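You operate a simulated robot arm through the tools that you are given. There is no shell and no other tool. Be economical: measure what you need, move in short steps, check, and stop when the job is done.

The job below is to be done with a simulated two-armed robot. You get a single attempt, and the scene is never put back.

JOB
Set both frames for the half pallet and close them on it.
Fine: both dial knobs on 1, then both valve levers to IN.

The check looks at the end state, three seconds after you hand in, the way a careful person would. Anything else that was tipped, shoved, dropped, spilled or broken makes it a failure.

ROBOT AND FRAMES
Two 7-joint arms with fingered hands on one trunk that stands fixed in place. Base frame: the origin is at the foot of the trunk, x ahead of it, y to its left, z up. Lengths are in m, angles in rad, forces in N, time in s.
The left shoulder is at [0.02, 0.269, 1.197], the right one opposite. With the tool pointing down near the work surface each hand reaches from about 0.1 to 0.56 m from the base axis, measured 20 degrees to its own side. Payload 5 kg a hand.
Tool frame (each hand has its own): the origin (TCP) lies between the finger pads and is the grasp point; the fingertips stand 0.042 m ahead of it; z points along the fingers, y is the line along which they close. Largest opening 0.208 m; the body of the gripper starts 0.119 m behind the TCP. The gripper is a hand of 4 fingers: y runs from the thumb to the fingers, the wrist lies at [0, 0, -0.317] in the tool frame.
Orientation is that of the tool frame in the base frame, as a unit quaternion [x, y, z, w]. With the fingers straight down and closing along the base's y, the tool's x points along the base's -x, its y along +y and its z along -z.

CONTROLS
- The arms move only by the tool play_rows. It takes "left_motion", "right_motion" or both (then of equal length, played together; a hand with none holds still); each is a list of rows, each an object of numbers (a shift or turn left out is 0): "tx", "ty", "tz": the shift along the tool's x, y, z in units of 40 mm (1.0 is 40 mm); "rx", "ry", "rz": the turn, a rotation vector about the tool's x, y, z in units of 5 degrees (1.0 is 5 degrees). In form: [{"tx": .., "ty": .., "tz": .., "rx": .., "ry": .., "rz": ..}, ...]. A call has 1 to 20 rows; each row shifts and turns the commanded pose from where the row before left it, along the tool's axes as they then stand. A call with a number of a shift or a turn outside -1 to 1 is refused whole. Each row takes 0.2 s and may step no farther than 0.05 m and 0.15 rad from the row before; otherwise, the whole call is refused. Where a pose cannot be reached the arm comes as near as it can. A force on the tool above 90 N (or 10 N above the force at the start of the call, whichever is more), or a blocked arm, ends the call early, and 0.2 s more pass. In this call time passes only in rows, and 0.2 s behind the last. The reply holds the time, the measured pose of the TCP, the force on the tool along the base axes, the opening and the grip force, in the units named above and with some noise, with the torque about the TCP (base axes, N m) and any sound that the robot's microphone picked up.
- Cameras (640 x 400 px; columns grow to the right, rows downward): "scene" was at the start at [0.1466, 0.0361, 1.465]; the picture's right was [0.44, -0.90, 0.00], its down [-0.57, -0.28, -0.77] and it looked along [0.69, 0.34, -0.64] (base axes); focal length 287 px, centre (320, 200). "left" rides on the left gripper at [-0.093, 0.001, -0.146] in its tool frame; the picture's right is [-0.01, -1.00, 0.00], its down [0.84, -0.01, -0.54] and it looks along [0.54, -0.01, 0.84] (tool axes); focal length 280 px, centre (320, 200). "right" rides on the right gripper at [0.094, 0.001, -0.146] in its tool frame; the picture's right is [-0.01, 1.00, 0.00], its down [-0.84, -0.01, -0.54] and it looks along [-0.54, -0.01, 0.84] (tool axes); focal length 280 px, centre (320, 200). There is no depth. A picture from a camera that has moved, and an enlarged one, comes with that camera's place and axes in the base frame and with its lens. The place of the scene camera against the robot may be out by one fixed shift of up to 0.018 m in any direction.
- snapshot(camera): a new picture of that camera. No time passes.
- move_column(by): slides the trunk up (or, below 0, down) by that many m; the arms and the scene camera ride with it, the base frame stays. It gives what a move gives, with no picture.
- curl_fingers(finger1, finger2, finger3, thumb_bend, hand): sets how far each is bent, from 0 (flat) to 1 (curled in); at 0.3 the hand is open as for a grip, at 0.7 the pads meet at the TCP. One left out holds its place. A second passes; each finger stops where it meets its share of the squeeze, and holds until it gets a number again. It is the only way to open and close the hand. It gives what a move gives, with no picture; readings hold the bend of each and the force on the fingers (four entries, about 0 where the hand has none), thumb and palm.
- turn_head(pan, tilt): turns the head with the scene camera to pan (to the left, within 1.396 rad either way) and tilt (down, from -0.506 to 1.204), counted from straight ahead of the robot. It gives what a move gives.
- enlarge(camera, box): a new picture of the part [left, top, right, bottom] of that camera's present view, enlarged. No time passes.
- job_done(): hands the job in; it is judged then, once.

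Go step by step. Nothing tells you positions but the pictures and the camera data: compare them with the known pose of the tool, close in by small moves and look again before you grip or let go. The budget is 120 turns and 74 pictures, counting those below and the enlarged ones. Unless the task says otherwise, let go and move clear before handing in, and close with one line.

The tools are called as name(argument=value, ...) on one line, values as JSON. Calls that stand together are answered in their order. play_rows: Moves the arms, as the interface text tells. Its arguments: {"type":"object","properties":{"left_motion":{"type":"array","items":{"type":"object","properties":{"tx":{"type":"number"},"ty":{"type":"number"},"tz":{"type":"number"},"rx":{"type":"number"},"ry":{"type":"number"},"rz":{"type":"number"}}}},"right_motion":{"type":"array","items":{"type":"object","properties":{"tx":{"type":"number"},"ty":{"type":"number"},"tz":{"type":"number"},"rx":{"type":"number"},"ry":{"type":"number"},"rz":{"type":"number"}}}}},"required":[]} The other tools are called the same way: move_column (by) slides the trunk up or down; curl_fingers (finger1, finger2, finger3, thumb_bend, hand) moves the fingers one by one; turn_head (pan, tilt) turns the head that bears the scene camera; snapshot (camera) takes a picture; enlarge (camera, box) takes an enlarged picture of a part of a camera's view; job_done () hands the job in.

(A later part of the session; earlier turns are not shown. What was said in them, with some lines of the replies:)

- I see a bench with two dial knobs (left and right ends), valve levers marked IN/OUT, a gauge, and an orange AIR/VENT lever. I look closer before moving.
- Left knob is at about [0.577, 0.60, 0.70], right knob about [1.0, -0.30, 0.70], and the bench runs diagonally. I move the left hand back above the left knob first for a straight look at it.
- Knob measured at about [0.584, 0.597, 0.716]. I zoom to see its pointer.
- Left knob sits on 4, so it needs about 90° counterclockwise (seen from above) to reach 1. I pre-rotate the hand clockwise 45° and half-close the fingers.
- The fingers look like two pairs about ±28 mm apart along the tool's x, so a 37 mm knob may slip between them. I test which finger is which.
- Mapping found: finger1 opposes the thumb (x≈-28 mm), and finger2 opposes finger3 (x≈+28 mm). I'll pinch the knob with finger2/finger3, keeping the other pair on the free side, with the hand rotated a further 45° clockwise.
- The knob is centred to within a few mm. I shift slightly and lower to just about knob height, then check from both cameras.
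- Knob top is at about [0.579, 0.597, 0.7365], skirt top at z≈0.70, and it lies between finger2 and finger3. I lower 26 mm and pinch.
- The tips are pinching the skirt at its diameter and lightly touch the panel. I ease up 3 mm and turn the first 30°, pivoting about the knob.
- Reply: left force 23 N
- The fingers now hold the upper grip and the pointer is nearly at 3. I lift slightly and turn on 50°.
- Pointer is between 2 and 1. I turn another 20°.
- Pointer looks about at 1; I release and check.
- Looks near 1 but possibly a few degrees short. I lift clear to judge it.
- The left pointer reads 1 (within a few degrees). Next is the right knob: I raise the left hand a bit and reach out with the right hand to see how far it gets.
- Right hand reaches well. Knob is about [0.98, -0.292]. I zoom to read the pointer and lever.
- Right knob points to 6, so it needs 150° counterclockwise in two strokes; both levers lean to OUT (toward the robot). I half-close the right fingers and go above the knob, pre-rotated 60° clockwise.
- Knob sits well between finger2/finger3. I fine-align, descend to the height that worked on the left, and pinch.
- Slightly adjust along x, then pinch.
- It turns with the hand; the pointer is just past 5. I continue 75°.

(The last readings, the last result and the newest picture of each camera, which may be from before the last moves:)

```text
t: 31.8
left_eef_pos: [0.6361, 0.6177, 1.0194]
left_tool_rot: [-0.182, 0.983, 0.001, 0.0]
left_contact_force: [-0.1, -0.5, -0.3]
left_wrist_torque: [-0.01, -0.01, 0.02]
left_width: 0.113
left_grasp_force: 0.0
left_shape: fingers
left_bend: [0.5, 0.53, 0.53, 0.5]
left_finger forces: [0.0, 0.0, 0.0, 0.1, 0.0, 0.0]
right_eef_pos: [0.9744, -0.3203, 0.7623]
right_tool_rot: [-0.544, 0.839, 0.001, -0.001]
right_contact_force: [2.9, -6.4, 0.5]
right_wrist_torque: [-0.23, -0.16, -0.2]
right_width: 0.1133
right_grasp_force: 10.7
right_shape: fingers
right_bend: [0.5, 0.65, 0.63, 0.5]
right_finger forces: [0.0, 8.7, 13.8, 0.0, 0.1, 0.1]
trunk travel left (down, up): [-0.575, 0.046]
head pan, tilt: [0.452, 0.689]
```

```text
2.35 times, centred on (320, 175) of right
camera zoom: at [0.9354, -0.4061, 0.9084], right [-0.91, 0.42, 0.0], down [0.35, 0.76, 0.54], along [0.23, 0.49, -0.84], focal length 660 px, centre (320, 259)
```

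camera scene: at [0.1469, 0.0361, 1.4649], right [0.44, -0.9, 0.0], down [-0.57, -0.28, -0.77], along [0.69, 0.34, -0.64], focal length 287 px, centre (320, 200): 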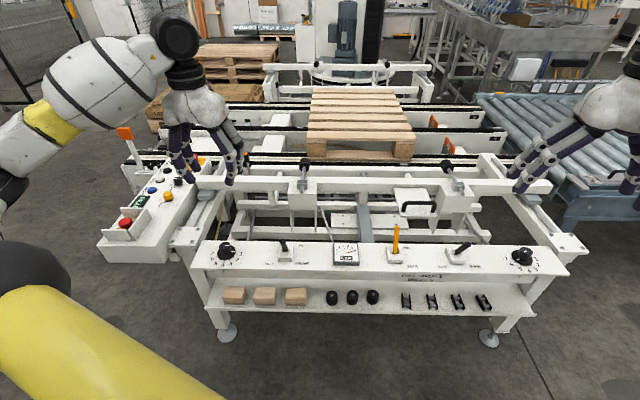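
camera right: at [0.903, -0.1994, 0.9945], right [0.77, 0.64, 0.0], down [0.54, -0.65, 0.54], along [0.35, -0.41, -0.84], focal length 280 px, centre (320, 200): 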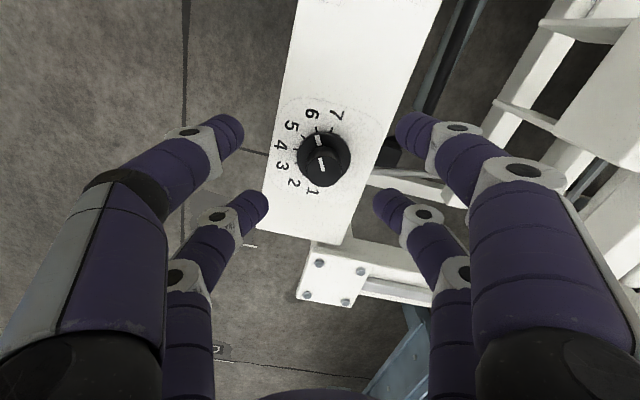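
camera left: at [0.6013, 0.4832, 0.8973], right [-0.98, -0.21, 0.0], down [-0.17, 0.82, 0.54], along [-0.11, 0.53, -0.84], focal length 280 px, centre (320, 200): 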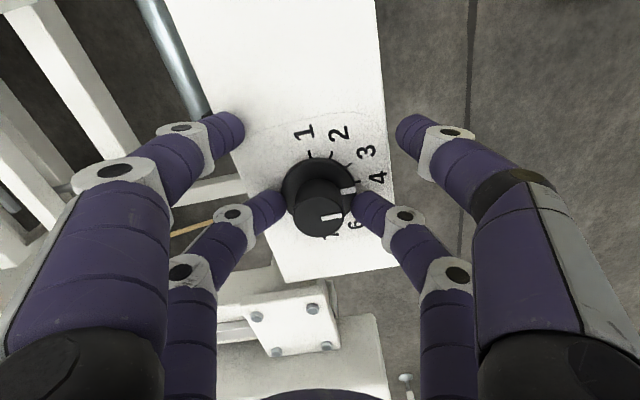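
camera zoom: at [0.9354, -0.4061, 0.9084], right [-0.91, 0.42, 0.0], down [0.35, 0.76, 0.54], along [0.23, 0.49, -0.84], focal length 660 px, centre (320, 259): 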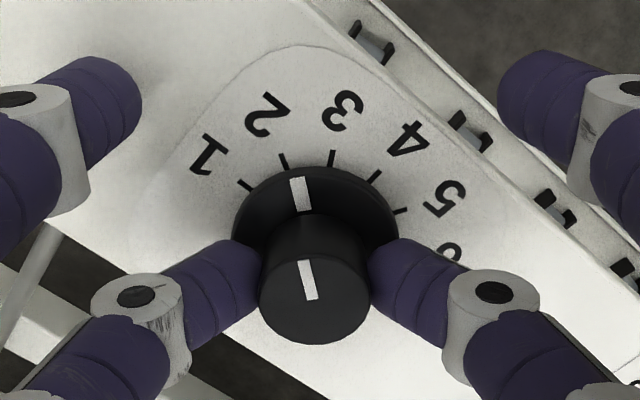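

Pointer is between 3 and 2, about 45° from 1. I turn on 40°.

play_rows(right_motion=[{"rz": -1, "ty": -0.062}, {"rz": -1, "ty": -0.062}, {"rz": -1, "ty": -0.062}, {"rz": -1, "ty": -0.062}, {"rz": -1, "ty": -0.062}, {"rz": -1, "ty": -0.062}, {"rz": -1, "ty": -0.062}, {"rz": -1, "ty": -0.062}])

enlarge(camera="right", box=[220, 90, 420, 260])

```text
t: 33.6
left_eef_pos: [0.6358, 0.6171, 1.0199]
left_tool_rot: [-0.183, 0.983, 0.0, -0.001]
left_contact_force: [0.7, -0.9, -0.2]
left_wrist_torque: [0.02, -0.01, -0.03]
left_width: 0.1129
left_grasp_force: 0.1
left_shape: fingers
left_bend: [0.5, 0.53, 0.53, 0.5]
left_finger forces: [0.0, 0.0, 0.0, 0.0, 0.1, 0.0]
right_eef_pos: [0.994, -0.3223, 0.7605]
right_tool_rot: [0.799, -0.602, 0.0, 0.0]
right_contact_force: [4.8, -7.1, 1.8]
right_wrist_torque: [-0.19, -0.17, -0.15]
right_width: 0.1135
right_grasp_force: 10.9
right_shape: fingers
right_bend: [0.5, 0.65, 0.63, 0.5]
right_finger forces: [0.0, 9.8, 11.9, 0.0, 0.0, 0.0]
trunk travel left (down, up): [-0.575, 0.046]
head pan, tilt: [0.452, 0.689]
```

```text
2.35 times, centred on (320, 175) of right
camera zoom: at [1.0189, -0.4137, 0.908], right [-0.97, -0.26, 0.0], down [-0.22, 0.81, 0.54], along [-0.14, 0.52, -0.84], focal length 660 px, centre (320, 259)
```

zoom: 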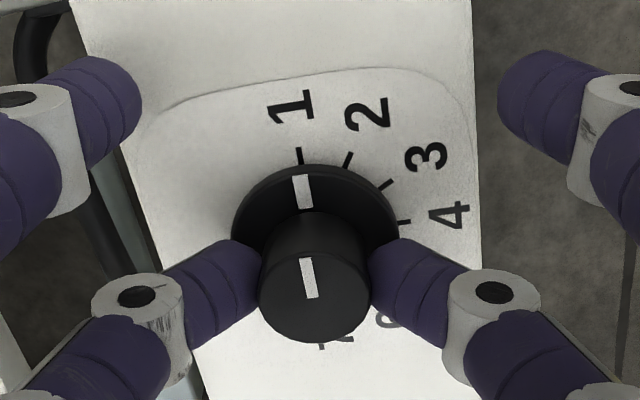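

Right pointer is aligned with 1. I release and lift away, then check both knobs.

curl_fingers(hand="right", finger2=0.53, finger3=0.53)

play_rows(right_motion=[{"tz": -0.5}, {"tz": -1}, {"tz": -1}, {"tz": -1}])

snapshot(camera="right")

```text
t: 34.6
left_eef_pos: [0.6349, 0.6184, 1.0189]
left_tool_rot: [-0.182, 0.983, 0.0, 0.0]
left_contact_force: [-0.4, -0.2, -0.5]
left_wrist_torque: [0.0, 0.0, 0.02]
left_width: 0.1129
left_grasp_force: 0.1
left_shape: fingers
left_bend: [0.5, 0.53, 0.53, 0.5]
left_finger forces: [0.1, 0.0, 0.0, 0.0, 0.1, 0.0]
right_eef_pos: [0.9938, -0.3224, 0.7613]
right_tool_rot: [0.798, -0.602, 0.0, 0.0]
right_contact_force: [-0.3, -0.3, 0.2]
right_wrist_torque: [-0.01, 0.02, 0.01]
right_width: 0.1129
right_grasp_force: 0.1
right_shape: fingers
right_bend: [0.5, 0.53, 0.53, 0.5]
right_finger forces: [0.0, 0.0, 0.0, 0.0, 0.0, 0.1]
trunk travel left (down, up): [-0.575, 0.046]
head pan, tilt: [0.452, 0.689]
```

```text
t: 35.6
left_eef_pos: [0.6345, 0.6194, 1.0198]
left_tool_rot: [-0.182, 0.983, 0.001, 0.001]
left_contact_force: [-0.6, -0.1, -0.5]
left_wrist_torque: [-0.08, -0.15, 0.02]
left_width: 0.1129
left_grasp_force: 0.0
left_shape: fingers
left_bend: [0.5, 0.53, 0.53, 0.5]
left_finger forces: [0.1, 0.0, 0.0, 0.0, 0.1, 0.1]
right_eef_pos: [0.9932, -0.3232, 0.9003]
right_tool_rot: [0.798, -0.602, 0.0, 0.0]
right_contact_force: [-0.2, 0.1, -0.3]
right_wrist_torque: [-0.07, -0.07, 0.0]
right_width: 0.1134
right_grasp_force: 0.0
right_shape: fingers
right_bend: [0.5, 0.53, 0.53, 0.5]
right_finger forces: [0.1, 0.0, 0.0, 0.1, 0.1, 0.1]
trunk travel left (down, up): [-0.575, 0.046]
head pan, tilt: [0.452, 0.689]
```

```text
42 pictures are left
camera right: at [1.0192, -0.4128, 1.0474], right [-0.97, -0.26, 0.0], down [-0.22, 0.81, 0.54], along [-0.14, 0.52, -0.84], focal length 280 px, centre (320, 200)
```

right: 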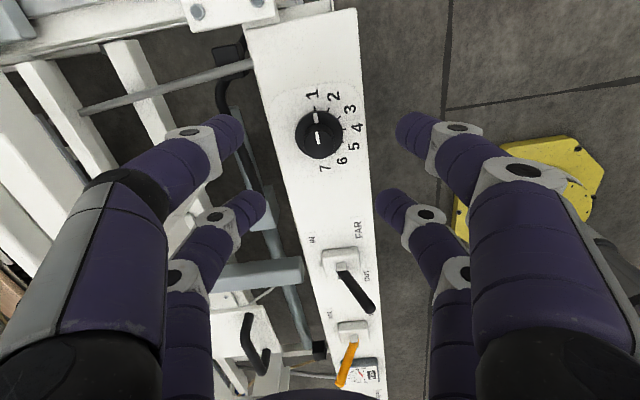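

Right knob reads 1. Next the FAR lever: its tip is about [0.857, -0.12, 0.80]; I back the right hand to the robot side of it and turn it to face along the bench normal.

play_rows(right_motion=[{"tx": -0.78, "ty": 0.55, "tz": -0.2}, {"tx": -0.78, "ty": 0.55, "tz": -0.2}, {"tx": -0.78, "ty": 0.55, "tz": -0.2}, {"tx": -0.78, "ty": 0.55, "tz": -0.2}, {"tx": -0.78, "ty": 0.55, "tz": -0.2}, {"tx": -0.78, "ty": 0.55, "tz": -0.2}, {"tx": -0.78, "ty": 0.55, "tz": -0.2}, {"rz": 1}, {"rz": 1}, {"rz": 1}, {"rz": 1}, {"rz": 1}, {"rz": 1}, {"rz": 1}, {"rz": 1}, {"rz": 1}, {"rz": 1}, {"rz": 1}, {"rz": 1}, {"rz": 1}])

play_rows(right_motion=[{"rz": 1}, {"rz": 1}, {"rz": 1}, {"rz": 0.2}])

curl_fingers(hand="right", finger1=0.68, finger2=0.68, finger3=0.68, thumb_bend=0.68)

snapshot(camera="right")

snapshot(camera="scene")

```text
t: 39.8
left_eef_pos: [0.6359, 0.6179, 1.0183]
left_tool_rot: [-0.182, 0.983, -0.001, 0.0]
left_contact_force: [0.4, 0.0, -1.2]
left_wrist_torque: [0.0, 0.03, 0.03]
left_width: 0.1129
left_grasp_force: 0.0
left_shape: fingers
left_bend: [0.5, 0.53, 0.53, 0.5]
left_finger forces: [0.0, 0.0, 0.0, 0.0, 0.0, 0.0]
right_eef_pos: [0.7861, -0.1554, 0.9579]
right_tool_rot: [-0.349, 0.937, 0.0, 0.0]
right_contact_force: [-0.1, 0.8, 0.5]
right_wrist_torque: [0.04, 0.0, -0.03]
right_width: 0.1136
right_grasp_force: 0.1
right_shape: fingers
right_bend: [0.5, 0.53, 0.53, 0.5]
right_finger forces: [0.0, 0.0, 0.0, 0.0, 0.0, 0.1]
trunk travel left (down, up): [-0.575, 0.046]
head pan, tilt: [0.452, 0.689]
```

```text
t: 40.8
left_eef_pos: [0.635, 0.6175, 1.0198]
left_tool_rot: [-0.182, 0.983, 0.0, 0.0]
left_contact_force: [-0.5, -0.4, -0.5]
left_wrist_torque: [-0.01, 0.03, -0.01]
left_width: 0.1129
left_grasp_force: 0.1
left_shape: fingers
left_bend: [0.5, 0.53, 0.53, 0.5]
left_finger forces: [0.0, 0.0, 0.0, 0.1, 0.1, 0.0]
right_eef_pos: [0.7861, -0.155, 0.9571]
right_tool_rot: [-0.216, 0.976, 0.0, 0.0]
right_contact_force: [-0.3, -0.8, 0.0]
right_wrist_torque: [-0.01, 0.0, -0.02]
right_width: 0.1132
right_grasp_force: 0.0
right_shape: fingers
right_bend: [0.5, 0.53, 0.53, 0.5]
right_finger forces: [0.0, 0.1, 0.0, 0.0, 0.1, 0.1]
trunk travel left (down, up): [-0.575, 0.046]
head pan, tilt: [0.452, 0.689]
```

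```text
t: 41.8
left_eef_pos: [0.6357, 0.618, 1.019]
left_tool_rot: [-0.182, 0.983, 0.0, 0.0]
left_contact_force: [0.1, 0.3, 0.1]
left_wrist_torque: [0.04, 0.0, 0.02]
left_width: 0.1129
left_grasp_force: 0.0
left_shape: fingers
left_bend: [0.5, 0.53, 0.53, 0.5]
left_finger forces: [0.0, 0.1, 0.0, 0.1, 0.0, 0.1]
right_eef_pos: [0.7854, -0.1556, 0.9572]
right_tool_rot: [-0.215, 0.977, 0.0, 0.0]
right_contact_force: [0.4, 0.2, 0.7]
right_wrist_torque: [0.03, -0.01, 0.0]
right_width: 0.0206
right_grasp_force: 0.1
right_shape: fingers
right_bend: [0.68, 0.68, 0.68, 0.68]
right_finger forces: [0.0, 0.0, 0.1, 0.0, 0.0, 0.0]
trunk travel left (down, up): [-0.575, 0.046]
head pan, tilt: [0.452, 0.689]
```

```text
41 pictures are left
camera right: at [0.7012, -0.1938, 1.1049], right [-0.41, 0.91, 0.0], down [0.77, 0.34, 0.54], along [0.49, 0.22, -0.84], focal length 280 px, centre (320, 200)
```

right: 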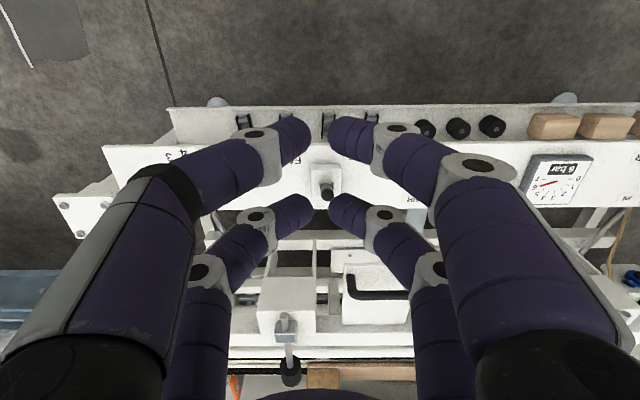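

```text
40 pictures are left
camera scene: at [0.1467, 0.0361, 1.465], right [0.44, -0.9, 0.0], down [-0.57, -0.28, -0.77], along [0.69, 0.34, -0.64], focal length 287 px, centre (320, 200)
```

scene: 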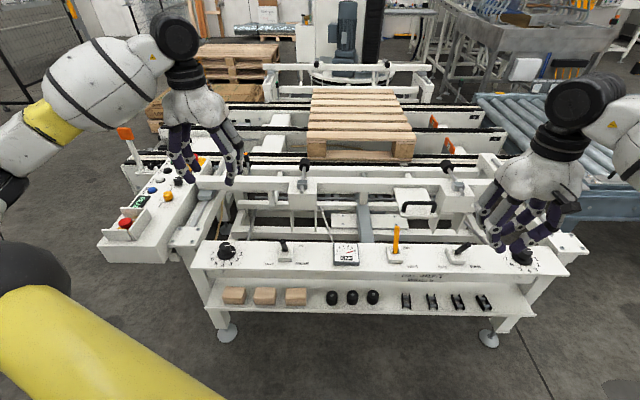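

enlarge(camera="right", box=[240, 110, 420, 240])

enlarge(camera="scene", box=[400, 180, 600, 290])

```text
3.08 times, centred on (330, 175) of right
camera zoom: at [0.7012, -0.1938, 1.1049], right [-0.41, 0.91, 0.0], down [0.77, 0.34, 0.54], along [0.49, 0.22, -0.84], focal length 863 px, centre (289, 277)
```

zoom: 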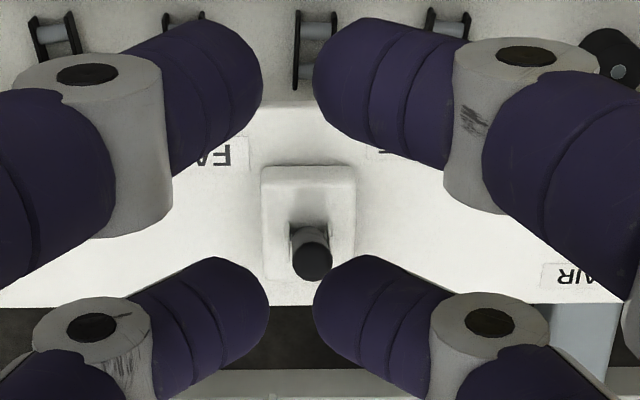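

```text
3.20 times, centred on (500, 235) of scene
camera zoom: at [0.1467, 0.0361, 1.465], right [0.44, -0.9, 0.0], down [-0.57, -0.28, -0.77], along [0.69, 0.34, -0.64], focal length 920 px, centre (-256, 88)
```

zoom: 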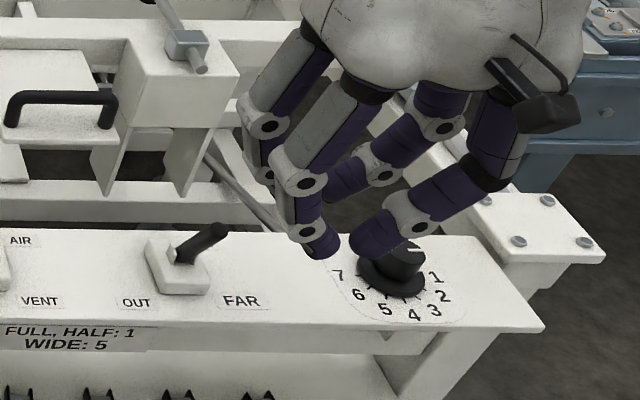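

FAR lever tip is at about [0.866, -0.111, 0.805], leaning 23° to OUT. I close the pushing pair fully, lower behind the lever, and push along the normal.

curl_fingers(hand="right", finger2=0.72, finger3=0.72)

play_rows(right_motion=[{"ty": 0.17, "tz": 0.9}, {"tz": 1}, {"tz": 1}, {"tz": 1}])

snapshot(camera="right")

enlarge(camera="scene", box=[400, 180, 600, 290])

```text
t: 42.8
left_eef_pos: [0.6359, 0.6187, 1.0188]
left_tool_rot: [-0.182, 0.983, 0.0, 0.0]
left_contact_force: [-0.7, -0.2, 0.1]
left_wrist_torque: [-0.01, 0.0, -0.01]
left_width: 0.1131
left_grasp_force: 0.0
left_shape: fingers
left_bend: [0.5, 0.53, 0.53, 0.5]
left_finger forces: [0.1, 0.0, 0.0, 0.0, 0.0, 0.1]
right_eef_pos: [0.7859, -0.1547, 0.9577]
right_tool_rot: [-0.216, 0.976, -0.001, -0.001]
right_contact_force: [-0.9, -0.7, 0.3]
right_wrist_torque: [0.0, 0.01, 0.0]
right_width: 0.0208
right_grasp_force: 0.1
right_shape: fingers
right_bend: [0.68, 0.71, 0.71, 0.68]
right_finger forces: [0.0, 0.0, 0.0, 0.0, 0.0, 0.0]
trunk travel left (down, up): [-0.575, 0.046]
head pan, tilt: [0.452, 0.689]
```

```text
t: 43.8
left_eef_pos: [0.6356, 0.6165, 1.0191]
left_tool_rot: [-0.182, 0.983, 0.0, 0.0]
left_contact_force: [0.4, -0.6, -0.5]
left_wrist_torque: [0.02, 0.1, 0.03]
left_width: 0.1128
left_grasp_force: 0.1
left_shape: fingers
left_bend: [0.5, 0.53, 0.53, 0.5]
left_finger forces: [0.0, 0.0, 0.1, 0.1, 0.0, 0.0]
right_eef_pos: [0.7849, -0.1468, 0.8012]
right_tool_rot: [-0.215, 0.977, 0.0, 0.0]
right_contact_force: [1.9, -0.6, 1.4]
right_wrist_torque: [0.01, 0.16, 0.0]
right_width: 0.0207
right_grasp_force: 0.0
right_shape: fingers
right_bend: [0.68, 0.71, 0.71, 0.68]
right_finger forces: [0.1, 0.0, 0.0, 0.0, 0.0, 0.1]
trunk travel left (down, up): [-0.575, 0.046]
head pan, tilt: [0.452, 0.689]
```

```text
37 pictures are left
camera right: at [0.7008, -0.186, 0.948], right [-0.41, 0.91, 0.0], down [0.77, 0.34, 0.54], along [0.49, 0.22, -0.84], focal length 280 px, centre (320, 200)
```

right: 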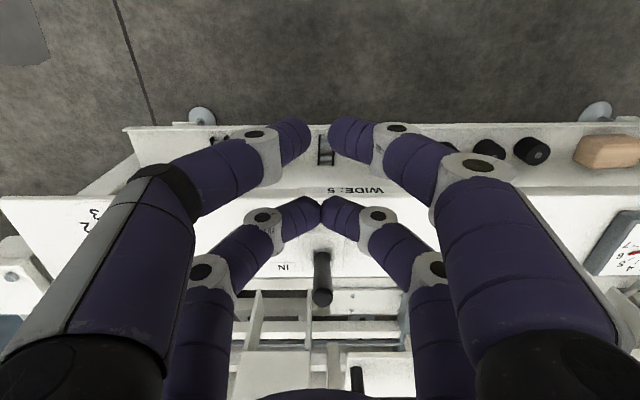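

```text
3.20 times, centred on (500, 235) of scene
camera zoom: at [0.1473, 0.036, 1.4649], right [0.44, -0.9, 0.0], down [-0.57, -0.28, -0.77], along [0.69, 0.34, -0.64], focal length 920 px, centre (-256, 88)
```

zoom: 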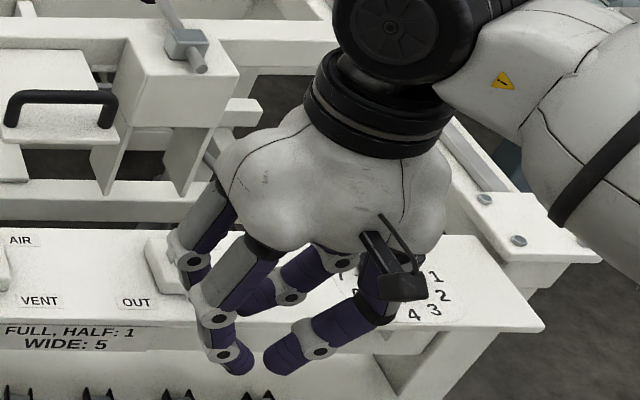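

Lever is centred ahead of the closed pair. I push.

play_rows(right_motion=[{"tx": -0.7}, {"tx": -0.7}, {"tx": -0.6}, {"tx": -0.5}, {"tx": -0.4}])

snapshot(camera="right")

```text
t: 45.0
left_eef_pos: [0.6357, 0.6158, 1.0217]
left_tool_rot: [-0.18, 0.984, 0.001, 0.001]
left_contact_force: [-0.9, -1.2, 1.8]
left_wrist_torque: [0.23, -0.11, -0.01]
left_width: 0.1129
left_grasp_force: 0.1
left_shape: fingers
left_bend: [0.5, 0.53, 0.53, 0.5]
left_finger forces: [0.0, 0.0, 0.0, 0.0, 0.0, 0.0]
right_eef_pos: [0.8876, -0.1029, 0.8046]
right_tool_rot: [-0.214, 0.977, 0.0, 0.003]
right_contact_force: [-13.8, -3.9, 4.5]
right_wrist_torque: [-0.01, 0.76, 0.22]
right_width: 0.0205
right_grasp_force: 9.7
right_shape: fingers
right_bend: [0.68, 0.65, 0.71, 0.68]
right_finger forces: [0.0, 11.9, 7.8, 0.0, 0.0, 0.0]
trunk travel left (down, up): [-0.575, 0.046]
head pan, tilt: [0.452, 0.689]
```

```text
35 pictures are left
camera right: at [0.8023, -0.1415, 0.951], right [-0.41, 0.91, 0.0], down [0.77, 0.34, 0.54], along [0.5, 0.22, -0.84], focal length 280 px, centre (320, 200)
```

right: 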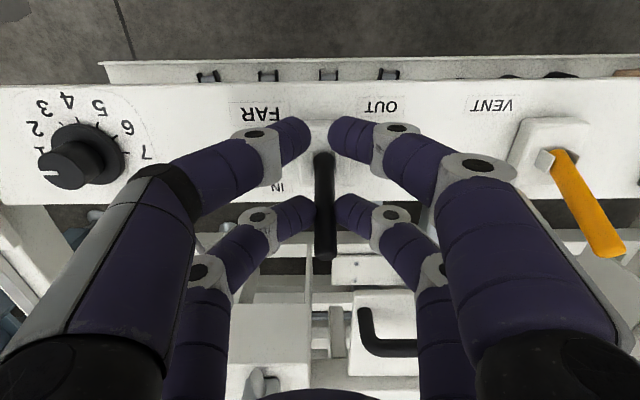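

The lever has wedged between finger2/finger3 but moved across to the IN side. I push a little further, then look.

play_rows(right_motion=[{"tx": -0.2}, {"tx": -0.2}])

enlarge(camera="right", box=[220, 90, 420, 270])

enlarge(camera="scene", box=[360, 160, 560, 290])

```text
t: 45.6
left_eef_pos: [0.6361, 0.619, 1.0186]
left_tool_rot: [-0.181, 0.983, 0.0, 0.0]
left_contact_force: [-0.8, 0.2, -0.6]
left_wrist_torque: [-0.06, -0.03, 0.0]
left_width: 0.1127
left_grasp_force: 0.1
left_shape: fingers
left_bend: [0.5, 0.53, 0.53, 0.5]
left_finger forces: [0.1, 0.1, 0.0, 0.0, 0.0, 0.1]
right_eef_pos: [0.9034, -0.092, 0.8017]
right_tool_rot: [-0.217, 0.976, 0.0, 0.001]
right_contact_force: [1.3, 0.4, -1.7]
right_wrist_torque: [-0.06, -0.03, 0.0]
right_width: 0.0211
right_grasp_force: 3.1
right_shape: fingers
right_bend: [0.68, 0.71, 0.71, 0.68]
right_finger forces: [0.1, 2.8, 3.2, 0.0, 0.0, 0.1]
trunk travel left (down, up): [-0.575, 0.046]
head pan, tilt: [0.452, 0.689]
```

```text
2.22 times, centred on (320, 180) of right
camera zoom: at [0.8188, -0.1302, 0.949], right [-0.41, 0.91, 0.0], down [0.77, 0.34, 0.54], along [0.49, 0.22, -0.84], focal length 623 px, centre (320, 244)
```

zoom: 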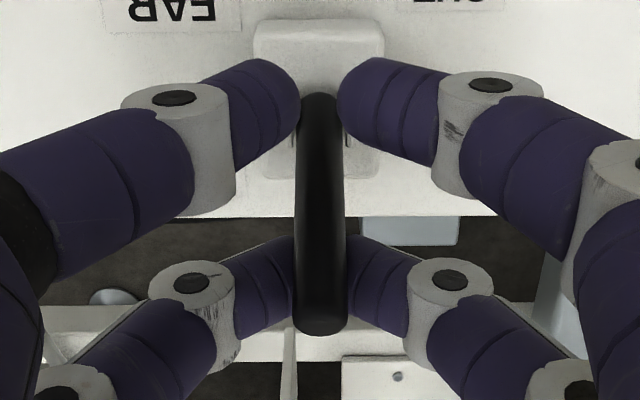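

```text
3.08 times, centred on (460, 225) of scene
camera zoom: at [0.1465, 0.0367, 1.4649], right [0.44, -0.9, 0.0], down [-0.57, -0.28, -0.77], along [0.69, 0.34, -0.64], focal length 884 px, centre (-111, 123)
```

zoom: 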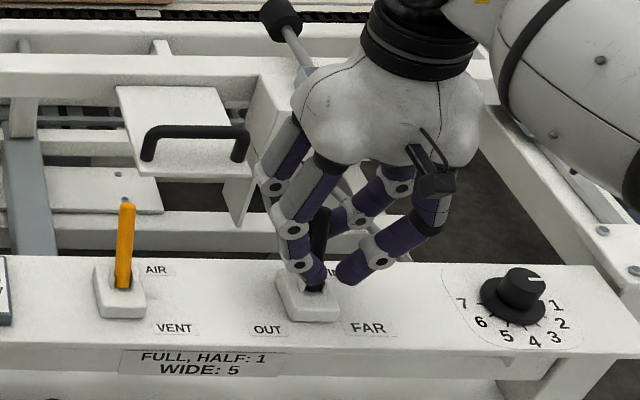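

FAR lever is now at IN and unloaded. I open the fingers sideways and lift straight up.

curl_fingers(hand="right", finger1=0.54, finger2=0.54, finger3=0.54, thumb_bend=0.54)

play_rows(right_motion=[{"tz": -0.6}, {"tz": -1}, {"tz": -1}, {"tz": -1}, {"tz": -1}, {"tx": 1}, {"tx": 1}, {"tx": 1}, {"tx": 1}])

snapshot(camera="right")

snapshot(camera="left")

snapshot(camera="scene")

```text
t: 46.6
left_eef_pos: [0.6355, 0.6182, 1.0191]
left_tool_rot: [-0.182, 0.983, 0.0, 0.0]
left_contact_force: [0.3, 1.0, -0.4]
left_wrist_torque: [0.0, 0.03, 0.0]
left_width: 0.1127
left_grasp_force: 0.1
left_shape: fingers
left_bend: [0.5, 0.53, 0.53, 0.5]
left_finger forces: [0.0, 0.1, 0.1, 0.0, 0.0, 0.1]
right_eef_pos: [0.902, -0.0928, 0.8022]
right_tool_rot: [-0.215, 0.977, 0.0, 0.0]
right_contact_force: [0.0, -0.2, -0.1]
right_wrist_torque: [-0.02, 0.04, 0.0]
right_width: 0.0912
right_grasp_force: 0.1
right_shape: fingers
right_bend: [0.54, 0.54, 0.54, 0.54]
right_finger forces: [0.0, 0.0, 0.0, 0.0, 0.1, 0.0]
trunk travel left (down, up): [-0.575, 0.046]
head pan, tilt: [0.452, 0.689]
```

```text
t: 48.6
left_eef_pos: [0.6347, 0.6175, 1.0197]
left_tool_rot: [-0.182, 0.983, 0.001, 0.0]
left_contact_force: [-0.1, -0.9, 0.5]
left_wrist_torque: [0.04, -0.07, -0.03]
left_width: 0.1129
left_grasp_force: 0.1
left_shape: fingers
left_bend: [0.5, 0.53, 0.53, 0.5]
left_finger forces: [0.1, 0.1, 0.1, 0.0, 0.0, 0.0]
right_eef_pos: [0.7577, -0.162, 0.9848]
right_tool_rot: [-0.216, 0.976, 0.0, 0.0]
right_contact_force: [-0.8, 0.4, -0.7]
right_wrist_torque: [0.0, -0.06, 0.02]
right_width: 0.0911
right_grasp_force: 0.1
right_shape: fingers
right_bend: [0.54, 0.54, 0.54, 0.54]
right_finger forces: [0.0, 0.1, 0.1, 0.0, 0.1, 0.0]
trunk travel left (down, up): [-0.575, 0.046]
head pan, tilt: [0.452, 0.689]
```

```text
32 pictures are left
camera right: at [0.6731, -0.1999, 1.1319], right [-0.41, 0.91, 0.0], down [0.77, 0.34, 0.54], along [0.49, 0.22, -0.84], focal length 280 px, centre (320, 200)
```

right: 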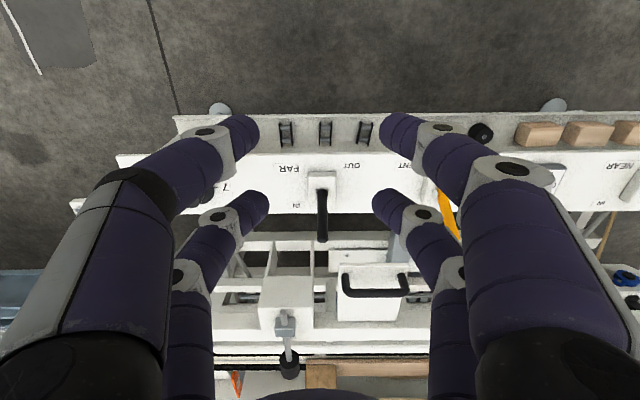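

```text
31 pictures are left
camera left: at [0.7209, 0.6543, 1.1652], right [0.37, -0.93, 0.0], down [-0.78, -0.31, 0.54], along [-0.5, -0.2, -0.84], focal length 280 px, centre (320, 200)
```

left: 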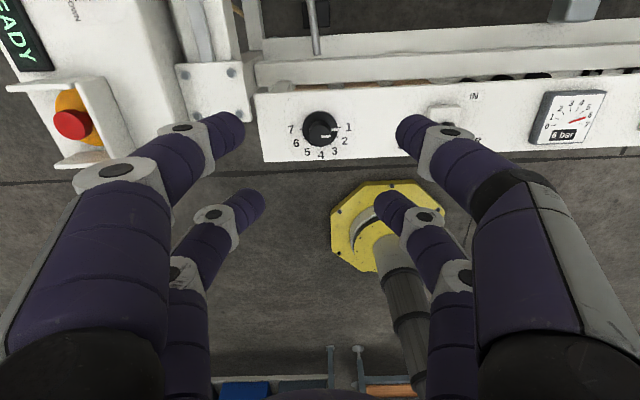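

```text
30 pictures are left
camera scene: at [0.1462, 0.0357, 1.4652], right [0.44, -0.9, 0.0], down [-0.57, -0.28, -0.77], along [0.69, 0.34, -0.63], focal length 287 px, centre (320, 200)
```

scene: 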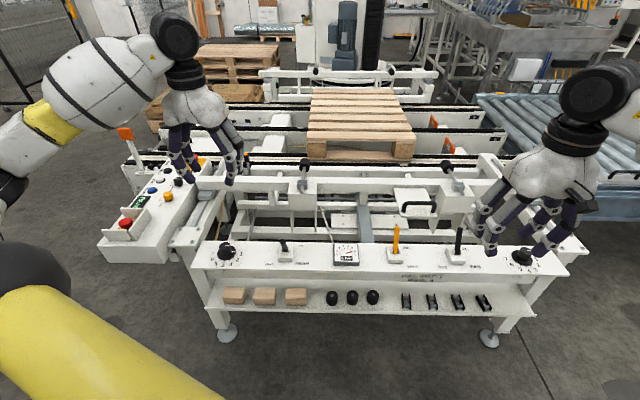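

FAR is at IN. Now the left hand goes to the robot side of the NEAR lever (tip near [0.63, 0.40, 0.80]).

play_rows(left_motion=[{"tx": 0.74, "ty": -0.86}, {"tx": 0.74, "ty": -0.86}, {"tx": 0.74, "ty": -0.86}, {"tx": 0.74, "ty": -0.86}, {"tx": 0.74, "ty": -0.86}, {"tx": 0.74, "ty": -0.86}, {"rz": -0.8, "tz": 0.7}, {"tz": 0.8}])

snapshot(camera="left")

enlarge(camera="scene", box=[190, 180, 390, 290])

```text
t: 50.4
left_eef_pos: [0.5408, 0.3638, 0.959]
left_tool_rot: [-0.217, 0.976, 0.0, 0.001]
left_contact_force: [0.4, -0.4, -0.8]
left_wrist_torque: [0.02, 0.03, 0.01]
left_width: 0.1128
left_grasp_force: 0.2
left_shape: fingers
left_bend: [0.5, 0.53, 0.53, 0.5]
left_finger forces: [0.1, 0.0, 0.1, 0.1, 0.0, 0.0]
right_eef_pos: [0.7579, -0.1623, 0.984]
right_tool_rot: [-0.215, 0.977, 0.0, 0.0]
right_contact_force: [0.8, -0.1, 0.7]
right_wrist_torque: [-0.02, -0.04, -0.02]
right_width: 0.0913
right_grasp_force: 0.0
right_shape: fingers
right_bend: [0.54, 0.54, 0.54, 0.54]
right_finger forces: [0.0, 0.1, 0.0, 0.0, 0.0, 0.1]
trunk travel left (down, up): [-0.575, 0.046]
head pan, tilt: [0.452, 0.689]
```

```text
29 pictures are left
camera left: at [0.6237, 0.4053, 1.1047], right [0.44, -0.9, 0.0], down [-0.76, -0.37, 0.54], along [-0.48, -0.23, -0.84], focal length 280 px, centre (320, 200)
```

left: 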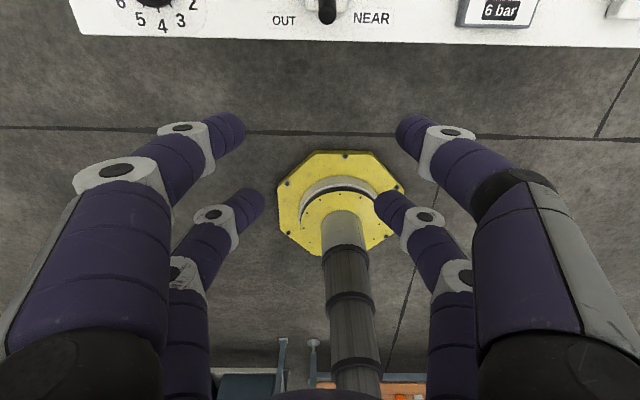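

```text
3.20 times, centred on (290, 235) of scene
camera zoom: at [0.1469, 0.0359, 1.465], right [0.44, -0.9, 0.0], down [-0.57, -0.28, -0.77], along [0.69, 0.34, -0.64], focal length 920 px, centre (416, 88)
```

zoom: 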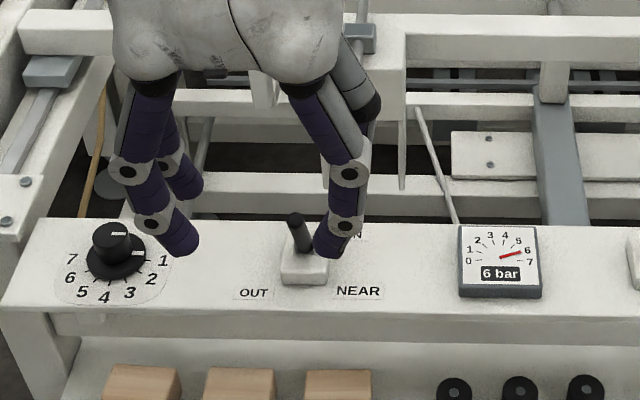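

NEAR lever tip is at about [0.633, 0.404, 0.805]. I close the fingers, lower behind it, and look.

curl_fingers(hand="left", finger1=0.72, finger2=0.68, finger3=0.68, thumb_bend=0.72)

play_rows(left_motion=[{"ty": -0.1, "tz": 0.9}, {"tz": 1}, {"tz": 1}, {"tz": 1}])

snapshot(camera="left")

```text
t: 51.4
left_eef_pos: [0.5403, 0.3631, 0.9586]
left_tool_rot: [-0.216, 0.976, 0.0, 0.0]
left_contact_force: [-1.2, 0.7, -0.6]
left_wrist_torque: [0.01, 0.02, -0.03]
left_width: 0.0067
left_grasp_force: 0.0
left_shape: fingers
left_bend: [0.71, 0.68, 0.68, 0.71]
left_finger forces: [0.0, 0.0, 0.0, 0.0, 0.0, 0.0]
right_eef_pos: [0.759, -0.1611, 0.9845]
right_tool_rot: [-0.216, 0.976, 0.0, -0.001]
right_contact_force: [-0.7, 0.3, 0.0]
right_wrist_torque: [0.0, 0.01, 0.0]
right_width: 0.0913
right_grasp_force: 0.1
right_shape: fingers
right_bend: [0.54, 0.54, 0.54, 0.54]
right_finger forces: [0.0, 0.0, 0.1, 0.0, 0.1, 0.0]
trunk travel left (down, up): [-0.575, 0.046]
head pan, tilt: [0.452, 0.689]
```

```text
t: 52.4
left_eef_pos: [0.5418, 0.3608, 0.8024]
left_tool_rot: [-0.216, 0.976, -0.001, 0.0]
left_contact_force: [0.1, 1.3, 0.2]
left_wrist_torque: [-0.03, 0.05, 0.0]
left_width: 0.0068
left_grasp_force: 0.1
left_shape: fingers
left_bend: [0.71, 0.68, 0.68, 0.71]
left_finger forces: [0.0, 0.0, 0.0, 0.1, 0.0, 0.1]
right_eef_pos: [0.7577, -0.1604, 0.9846]
right_tool_rot: [-0.216, 0.976, 0.0, 0.0]
right_contact_force: [0.3, 0.8, 0.6]
right_wrist_torque: [-0.05, 0.01, 0.02]
right_width: 0.0913
right_grasp_force: 0.1
right_shape: fingers
right_bend: [0.54, 0.54, 0.54, 0.54]
right_finger forces: [0.0, 0.0, 0.0, 0.0, 0.0, 0.0]
trunk travel left (down, up): [-0.575, 0.046]
head pan, tilt: [0.452, 0.689]
```

```text
27 pictures are left
camera left: at [0.6256, 0.402, 0.9483], right [0.44, -0.9, 0.0], down [-0.76, -0.37, 0.54], along [-0.48, -0.24, -0.84], focal length 280 px, centre (320, 200)
```

left: 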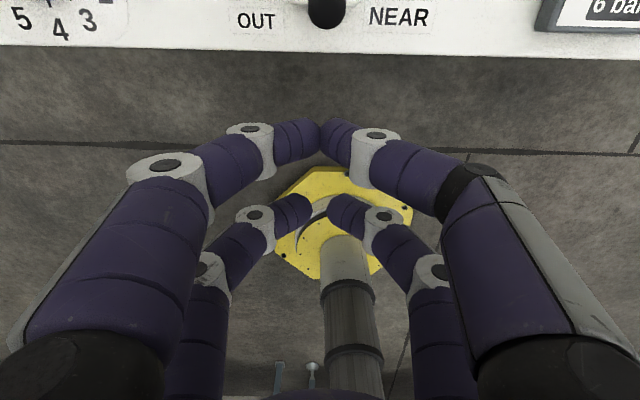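

Lever is centred within a few mm. I shift slightly and push.

play_rows(left_motion=[{"tx": -0.7, "ty": -0.08}, {"tx": -0.7}, {"tx": -0.6}, {"tx": -0.5}, {"tx": -0.4}, {"tx": -0.35}, {"tx": -0.3}])

snapshot(camera="left")

enlarge(camera="scene", box=[190, 160, 390, 290])

```text
t: 54.0
left_eef_pos: [0.6733, 0.4153, 0.8055]
left_tool_rot: [-0.216, 0.976, 0.0, 0.003]
left_contact_force: [0.2, 0.6, 0.0]
left_wrist_torque: [0.08, -0.17, 0.02]
left_width: 0.0064
left_grasp_force: 0.0
left_shape: fingers
left_bend: [0.71, 0.68, 0.68, 0.71]
left_finger forces: [0.0, 0.1, 0.1, 0.2, 0.0, 0.0]
right_eef_pos: [0.7569, -0.1624, 0.9857]
right_tool_rot: [-0.216, 0.976, 0.0, 0.002]
right_contact_force: [-0.7, -1.1, 1.3]
right_wrist_torque: [0.11, -0.19, -0.02]
right_width: 0.0911
right_grasp_force: 0.0
right_shape: fingers
right_bend: [0.54, 0.54, 0.54, 0.54]
right_finger forces: [0.0, 0.0, 0.1, 0.0, 0.0, 0.0]
trunk travel left (down, up): [-0.575, 0.046]
head pan, tilt: [0.452, 0.689]
```

```text
26 pictures are left
camera left: at [0.7566, 0.4581, 0.9518], right [0.44, -0.9, 0.0], down [-0.76, -0.37, 0.53], along [-0.48, -0.23, -0.85], focal length 280 px, centre (320, 200)
```

left: 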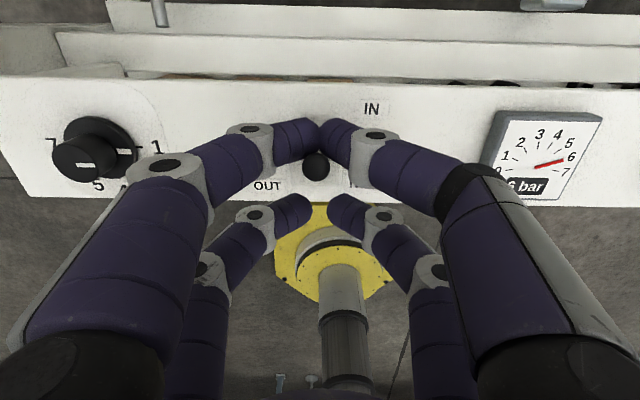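

```text
3.08 times, centred on (290, 225) of scene
camera zoom: at [0.1443, 0.0351, 1.4654], right [0.44, -0.9, 0.0], down [-0.57, -0.28, -0.77], along [0.7, 0.34, -0.63], focal length 884 px, centre (412, 123)
```

zoom: 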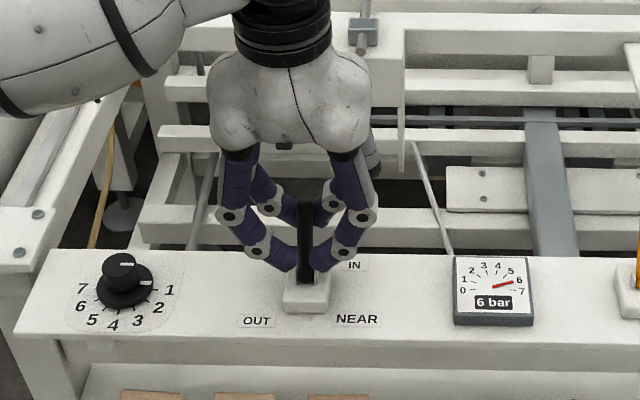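

The NEAR lever tip is now at about [0.694, 0.431], i.e. it swung over to IN. I open and lift clear.

curl_fingers(hand="left", finger1=0.54, finger2=0.54, finger3=0.54, thumb_bend=0.54)

play_rows(left_motion=[{"tz": -0.6}, {"tz": -1}, {"tz": -1}, {"tz": -1}, {"tz": -1}, {"tx": 1}, {"tx": 1}, {"tx": 1}, {"tx": 1}, {}, {}, {}])

snapshot(camera="scene")

enlarge(camera="scene", box=[190, 180, 390, 290])

enlarge(camera="scene", box=[370, 180, 570, 290])

enlarge(camera="scene", box=[230, 50, 520, 230])

```text
t: 55.0
left_eef_pos: [0.673, 0.4155, 0.8041]
left_tool_rot: [-0.217, 0.976, -0.001, 0.0]
left_contact_force: [0.0, 0.8, -0.4]
left_wrist_torque: [0.02, -0.05, -0.04]
left_width: 0.0914
left_grasp_force: 0.0
left_shape: fingers
left_bend: [0.54, 0.54, 0.54, 0.54]
left_finger forces: [0.0, 0.0, 0.1, 0.1, 0.1, 0.0]
right_eef_pos: [0.7587, -0.1626, 0.9838]
right_tool_rot: [-0.216, 0.976, -0.001, 0.001]
right_contact_force: [-0.6, -0.2, 0.6]
right_wrist_torque: [0.04, -0.03, 0.05]
right_width: 0.0913
right_grasp_force: 0.1
right_shape: fingers
right_bend: [0.54, 0.54, 0.54, 0.54]
right_finger forces: [0.1, 0.1, 0.0, 0.0, 0.0, 0.0]
trunk travel left (down, up): [-0.575, 0.046]
head pan, tilt: [0.452, 0.689]
```

```text
t: 57.6
left_eef_pos: [0.5269, 0.3471, 0.987]
left_tool_rot: [-0.216, 0.976, 0.0, 0.0]
left_contact_force: [0.5, 0.6, 0.5]
left_wrist_torque: [-0.02, -0.04, 0.0]
left_width: 0.0912
left_grasp_force: 0.1
left_shape: fingers
left_bend: [0.54, 0.54, 0.54, 0.54]
left_finger forces: [0.0, 0.0, 0.0, 0.1, 0.1, 0.0]
right_eef_pos: [0.757, -0.1604, 0.9849]
right_tool_rot: [-0.216, 0.976, 0.0, 0.0]
right_contact_force: [-0.1, 0.3, -0.8]
right_wrist_torque: [0.04, -0.02, -0.02]
right_width: 0.0912
right_grasp_force: 0.0
right_shape: fingers
right_bend: [0.54, 0.54, 0.54, 0.54]
right_finger forces: [0.1, 0.1, 0.1, 0.1, 0.0, 0.0]
trunk travel left (down, up): [-0.575, 0.046]
head pan, tilt: [0.452, 0.689]
```

```text
24 pictures are left
camera scene: at [0.1465, 0.0361, 1.465], right [0.44, -0.9, 0.0], down [-0.57, -0.28, -0.77], along [0.69, 0.34, -0.64], focal length 287 px, centre (320, 200)
```

scene: 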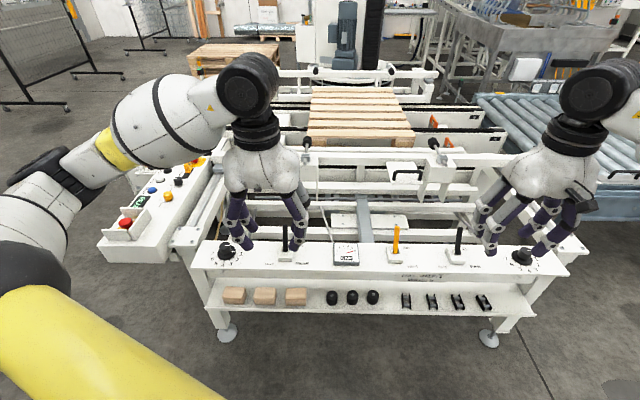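

```text
3.20 times, centred on (290, 235) of scene
camera zoom: at [0.1465, 0.0361, 1.465], right [0.44, -0.9, 0.0], down [-0.57, -0.28, -0.77], along [0.69, 0.34, -0.64], focal length 920 px, centre (416, 88)
```

zoom: 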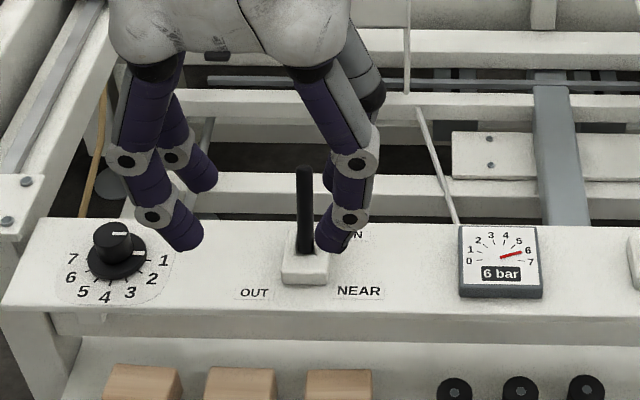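

```text
3.20 times, centred on (470, 235) of scene
camera zoom: at [0.1465, 0.0361, 1.465], right [0.44, -0.9, 0.0], down [-0.57, -0.28, -0.77], along [0.69, 0.34, -0.64], focal length 920 px, centre (-160, 88)
```

zoom: 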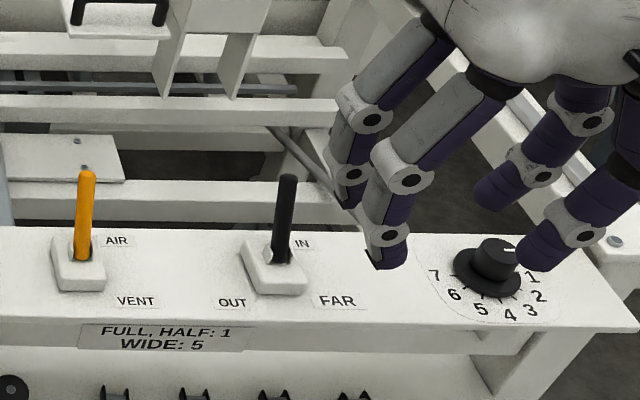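

```text
2.21 times, centred on (375, 140) of scene
camera zoom: at [0.1465, 0.0361, 1.465], right [0.44, -0.9, 0.0], down [-0.57, -0.28, -0.77], along [0.69, 0.34, -0.64], focal length 634 px, centre (199, 332)
```

zoom: 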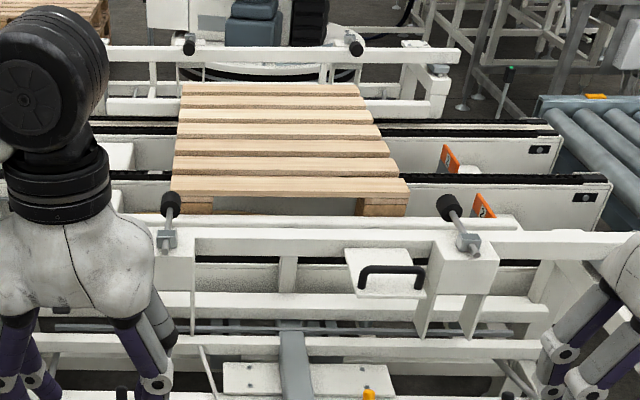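

Both levers stand at IN. I move both hands further back, wait for the frames to settle, and check knobs and frames.

play_rows(left_motion=[{"tx": 0.7, "tz": -0.5}, {"tx": 0.7, "tz": -0.5}, {"ty": 0.7}, {"ty": 0.7}, {"ty": 0.7}, {}, {}, {}, {}, {}], right_motion=[{"tx": 1}, {"tx": 1}, {"tx": 1}, {"ty": -1}, {"ty": -1}, {}, {}, {}, {}, {}])

enlarge(camera="scene", box=[205, 225, 315, 285])

enlarge(camera="scene", box=[230, 50, 520, 230])

snapshot(camera="scene")

```text
t: 59.8
left_eef_pos: [0.4421, 0.3988, 1.0275]
left_tool_rot: [-0.216, 0.976, 0.001, 0.0]
left_contact_force: [-0.6, 0.4, 0.0]
left_wrist_torque: [-0.01, -0.06, 0.02]
left_width: 0.0914
left_grasp_force: 0.1
left_shape: fingers
left_bend: [0.54, 0.54, 0.54, 0.54]
left_finger forces: [0.0, 0.0, 0.1, 0.0, 0.1, 0.0]
right_eef_pos: [0.6819, -0.2831, 0.9869]
right_tool_rot: [-0.215, 0.977, 0.0, 0.0]
right_contact_force: [-0.3, 0.0, 0.3]
right_wrist_torque: [0.0, -0.02, -0.01]
right_width: 0.0916
right_grasp_force: 0.1
right_shape: fingers
right_bend: [0.54, 0.54, 0.54, 0.54]
right_finger forces: [0.0, 0.0, 0.1, 0.1, 0.0, 0.0]
trunk travel left (down, up): [-0.575, 0.046]
head pan, tilt: [0.452, 0.689]
```

```text
5.82 times, centred on (260, 255) of scene
camera zoom: at [0.1463, 0.036, 1.4651], right [0.44, -0.9, 0.0], down [-0.57, -0.28, -0.77], along [0.69, 0.34, -0.64], focal length 1672 px, centre (669, -120)
```

zoom: 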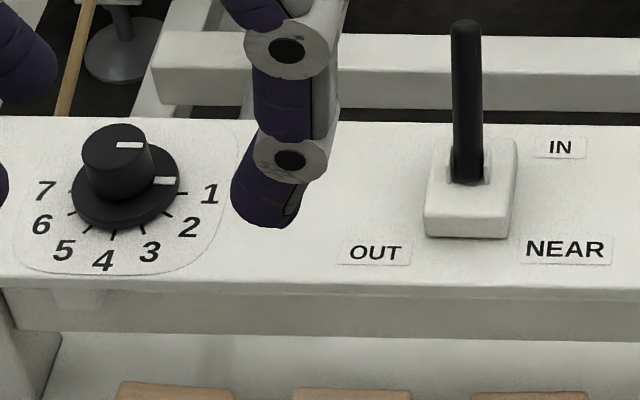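

```text
2.21 times, centred on (375, 140) of scene
camera zoom: at [0.1463, 0.036, 1.4651], right [0.44, -0.9, 0.0], down [-0.57, -0.28, -0.77], along [0.69, 0.34, -0.64], focal length 634 px, centre (199, 332)
```

zoom: 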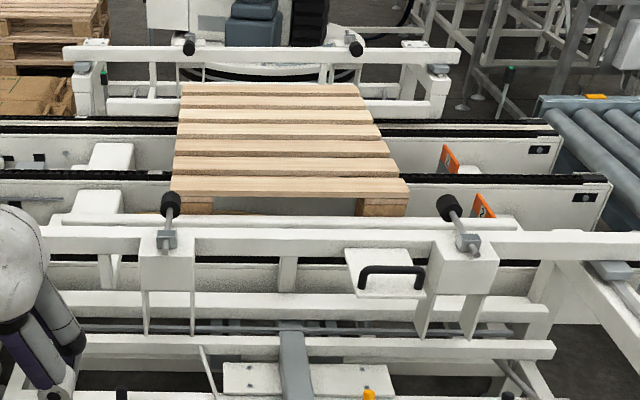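

```text
18 pictures are left
camera scene: at [0.1463, 0.036, 1.4651], right [0.44, -0.9, 0.0], down [-0.57, -0.28, -0.77], along [0.69, 0.34, -0.64], focal length 287 px, centre (320, 200)
```

scene: 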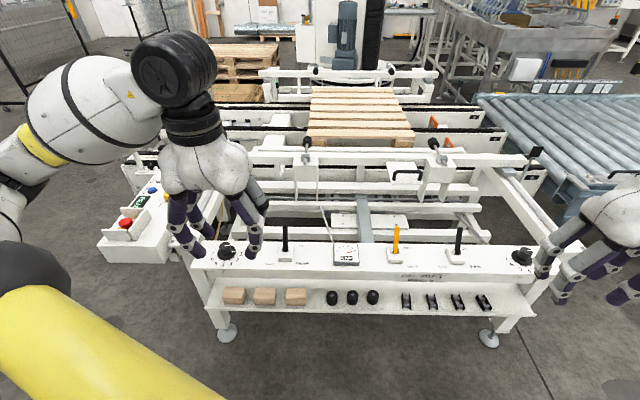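

Both knobs read 1, both levers are at IN, the frames have settled closed against the pallet, and both hands are clear. I hand in.

job_done()

```text
The job is handed in.
```

Both dial knobs are on 1 and both valve levers are at IN. In the last pictures both frames had moved in and stopped at the half pallet. I could not see from the camera whether the near frame's right pad actually touches it. Both hands are clear, and I saw nothing else moved.
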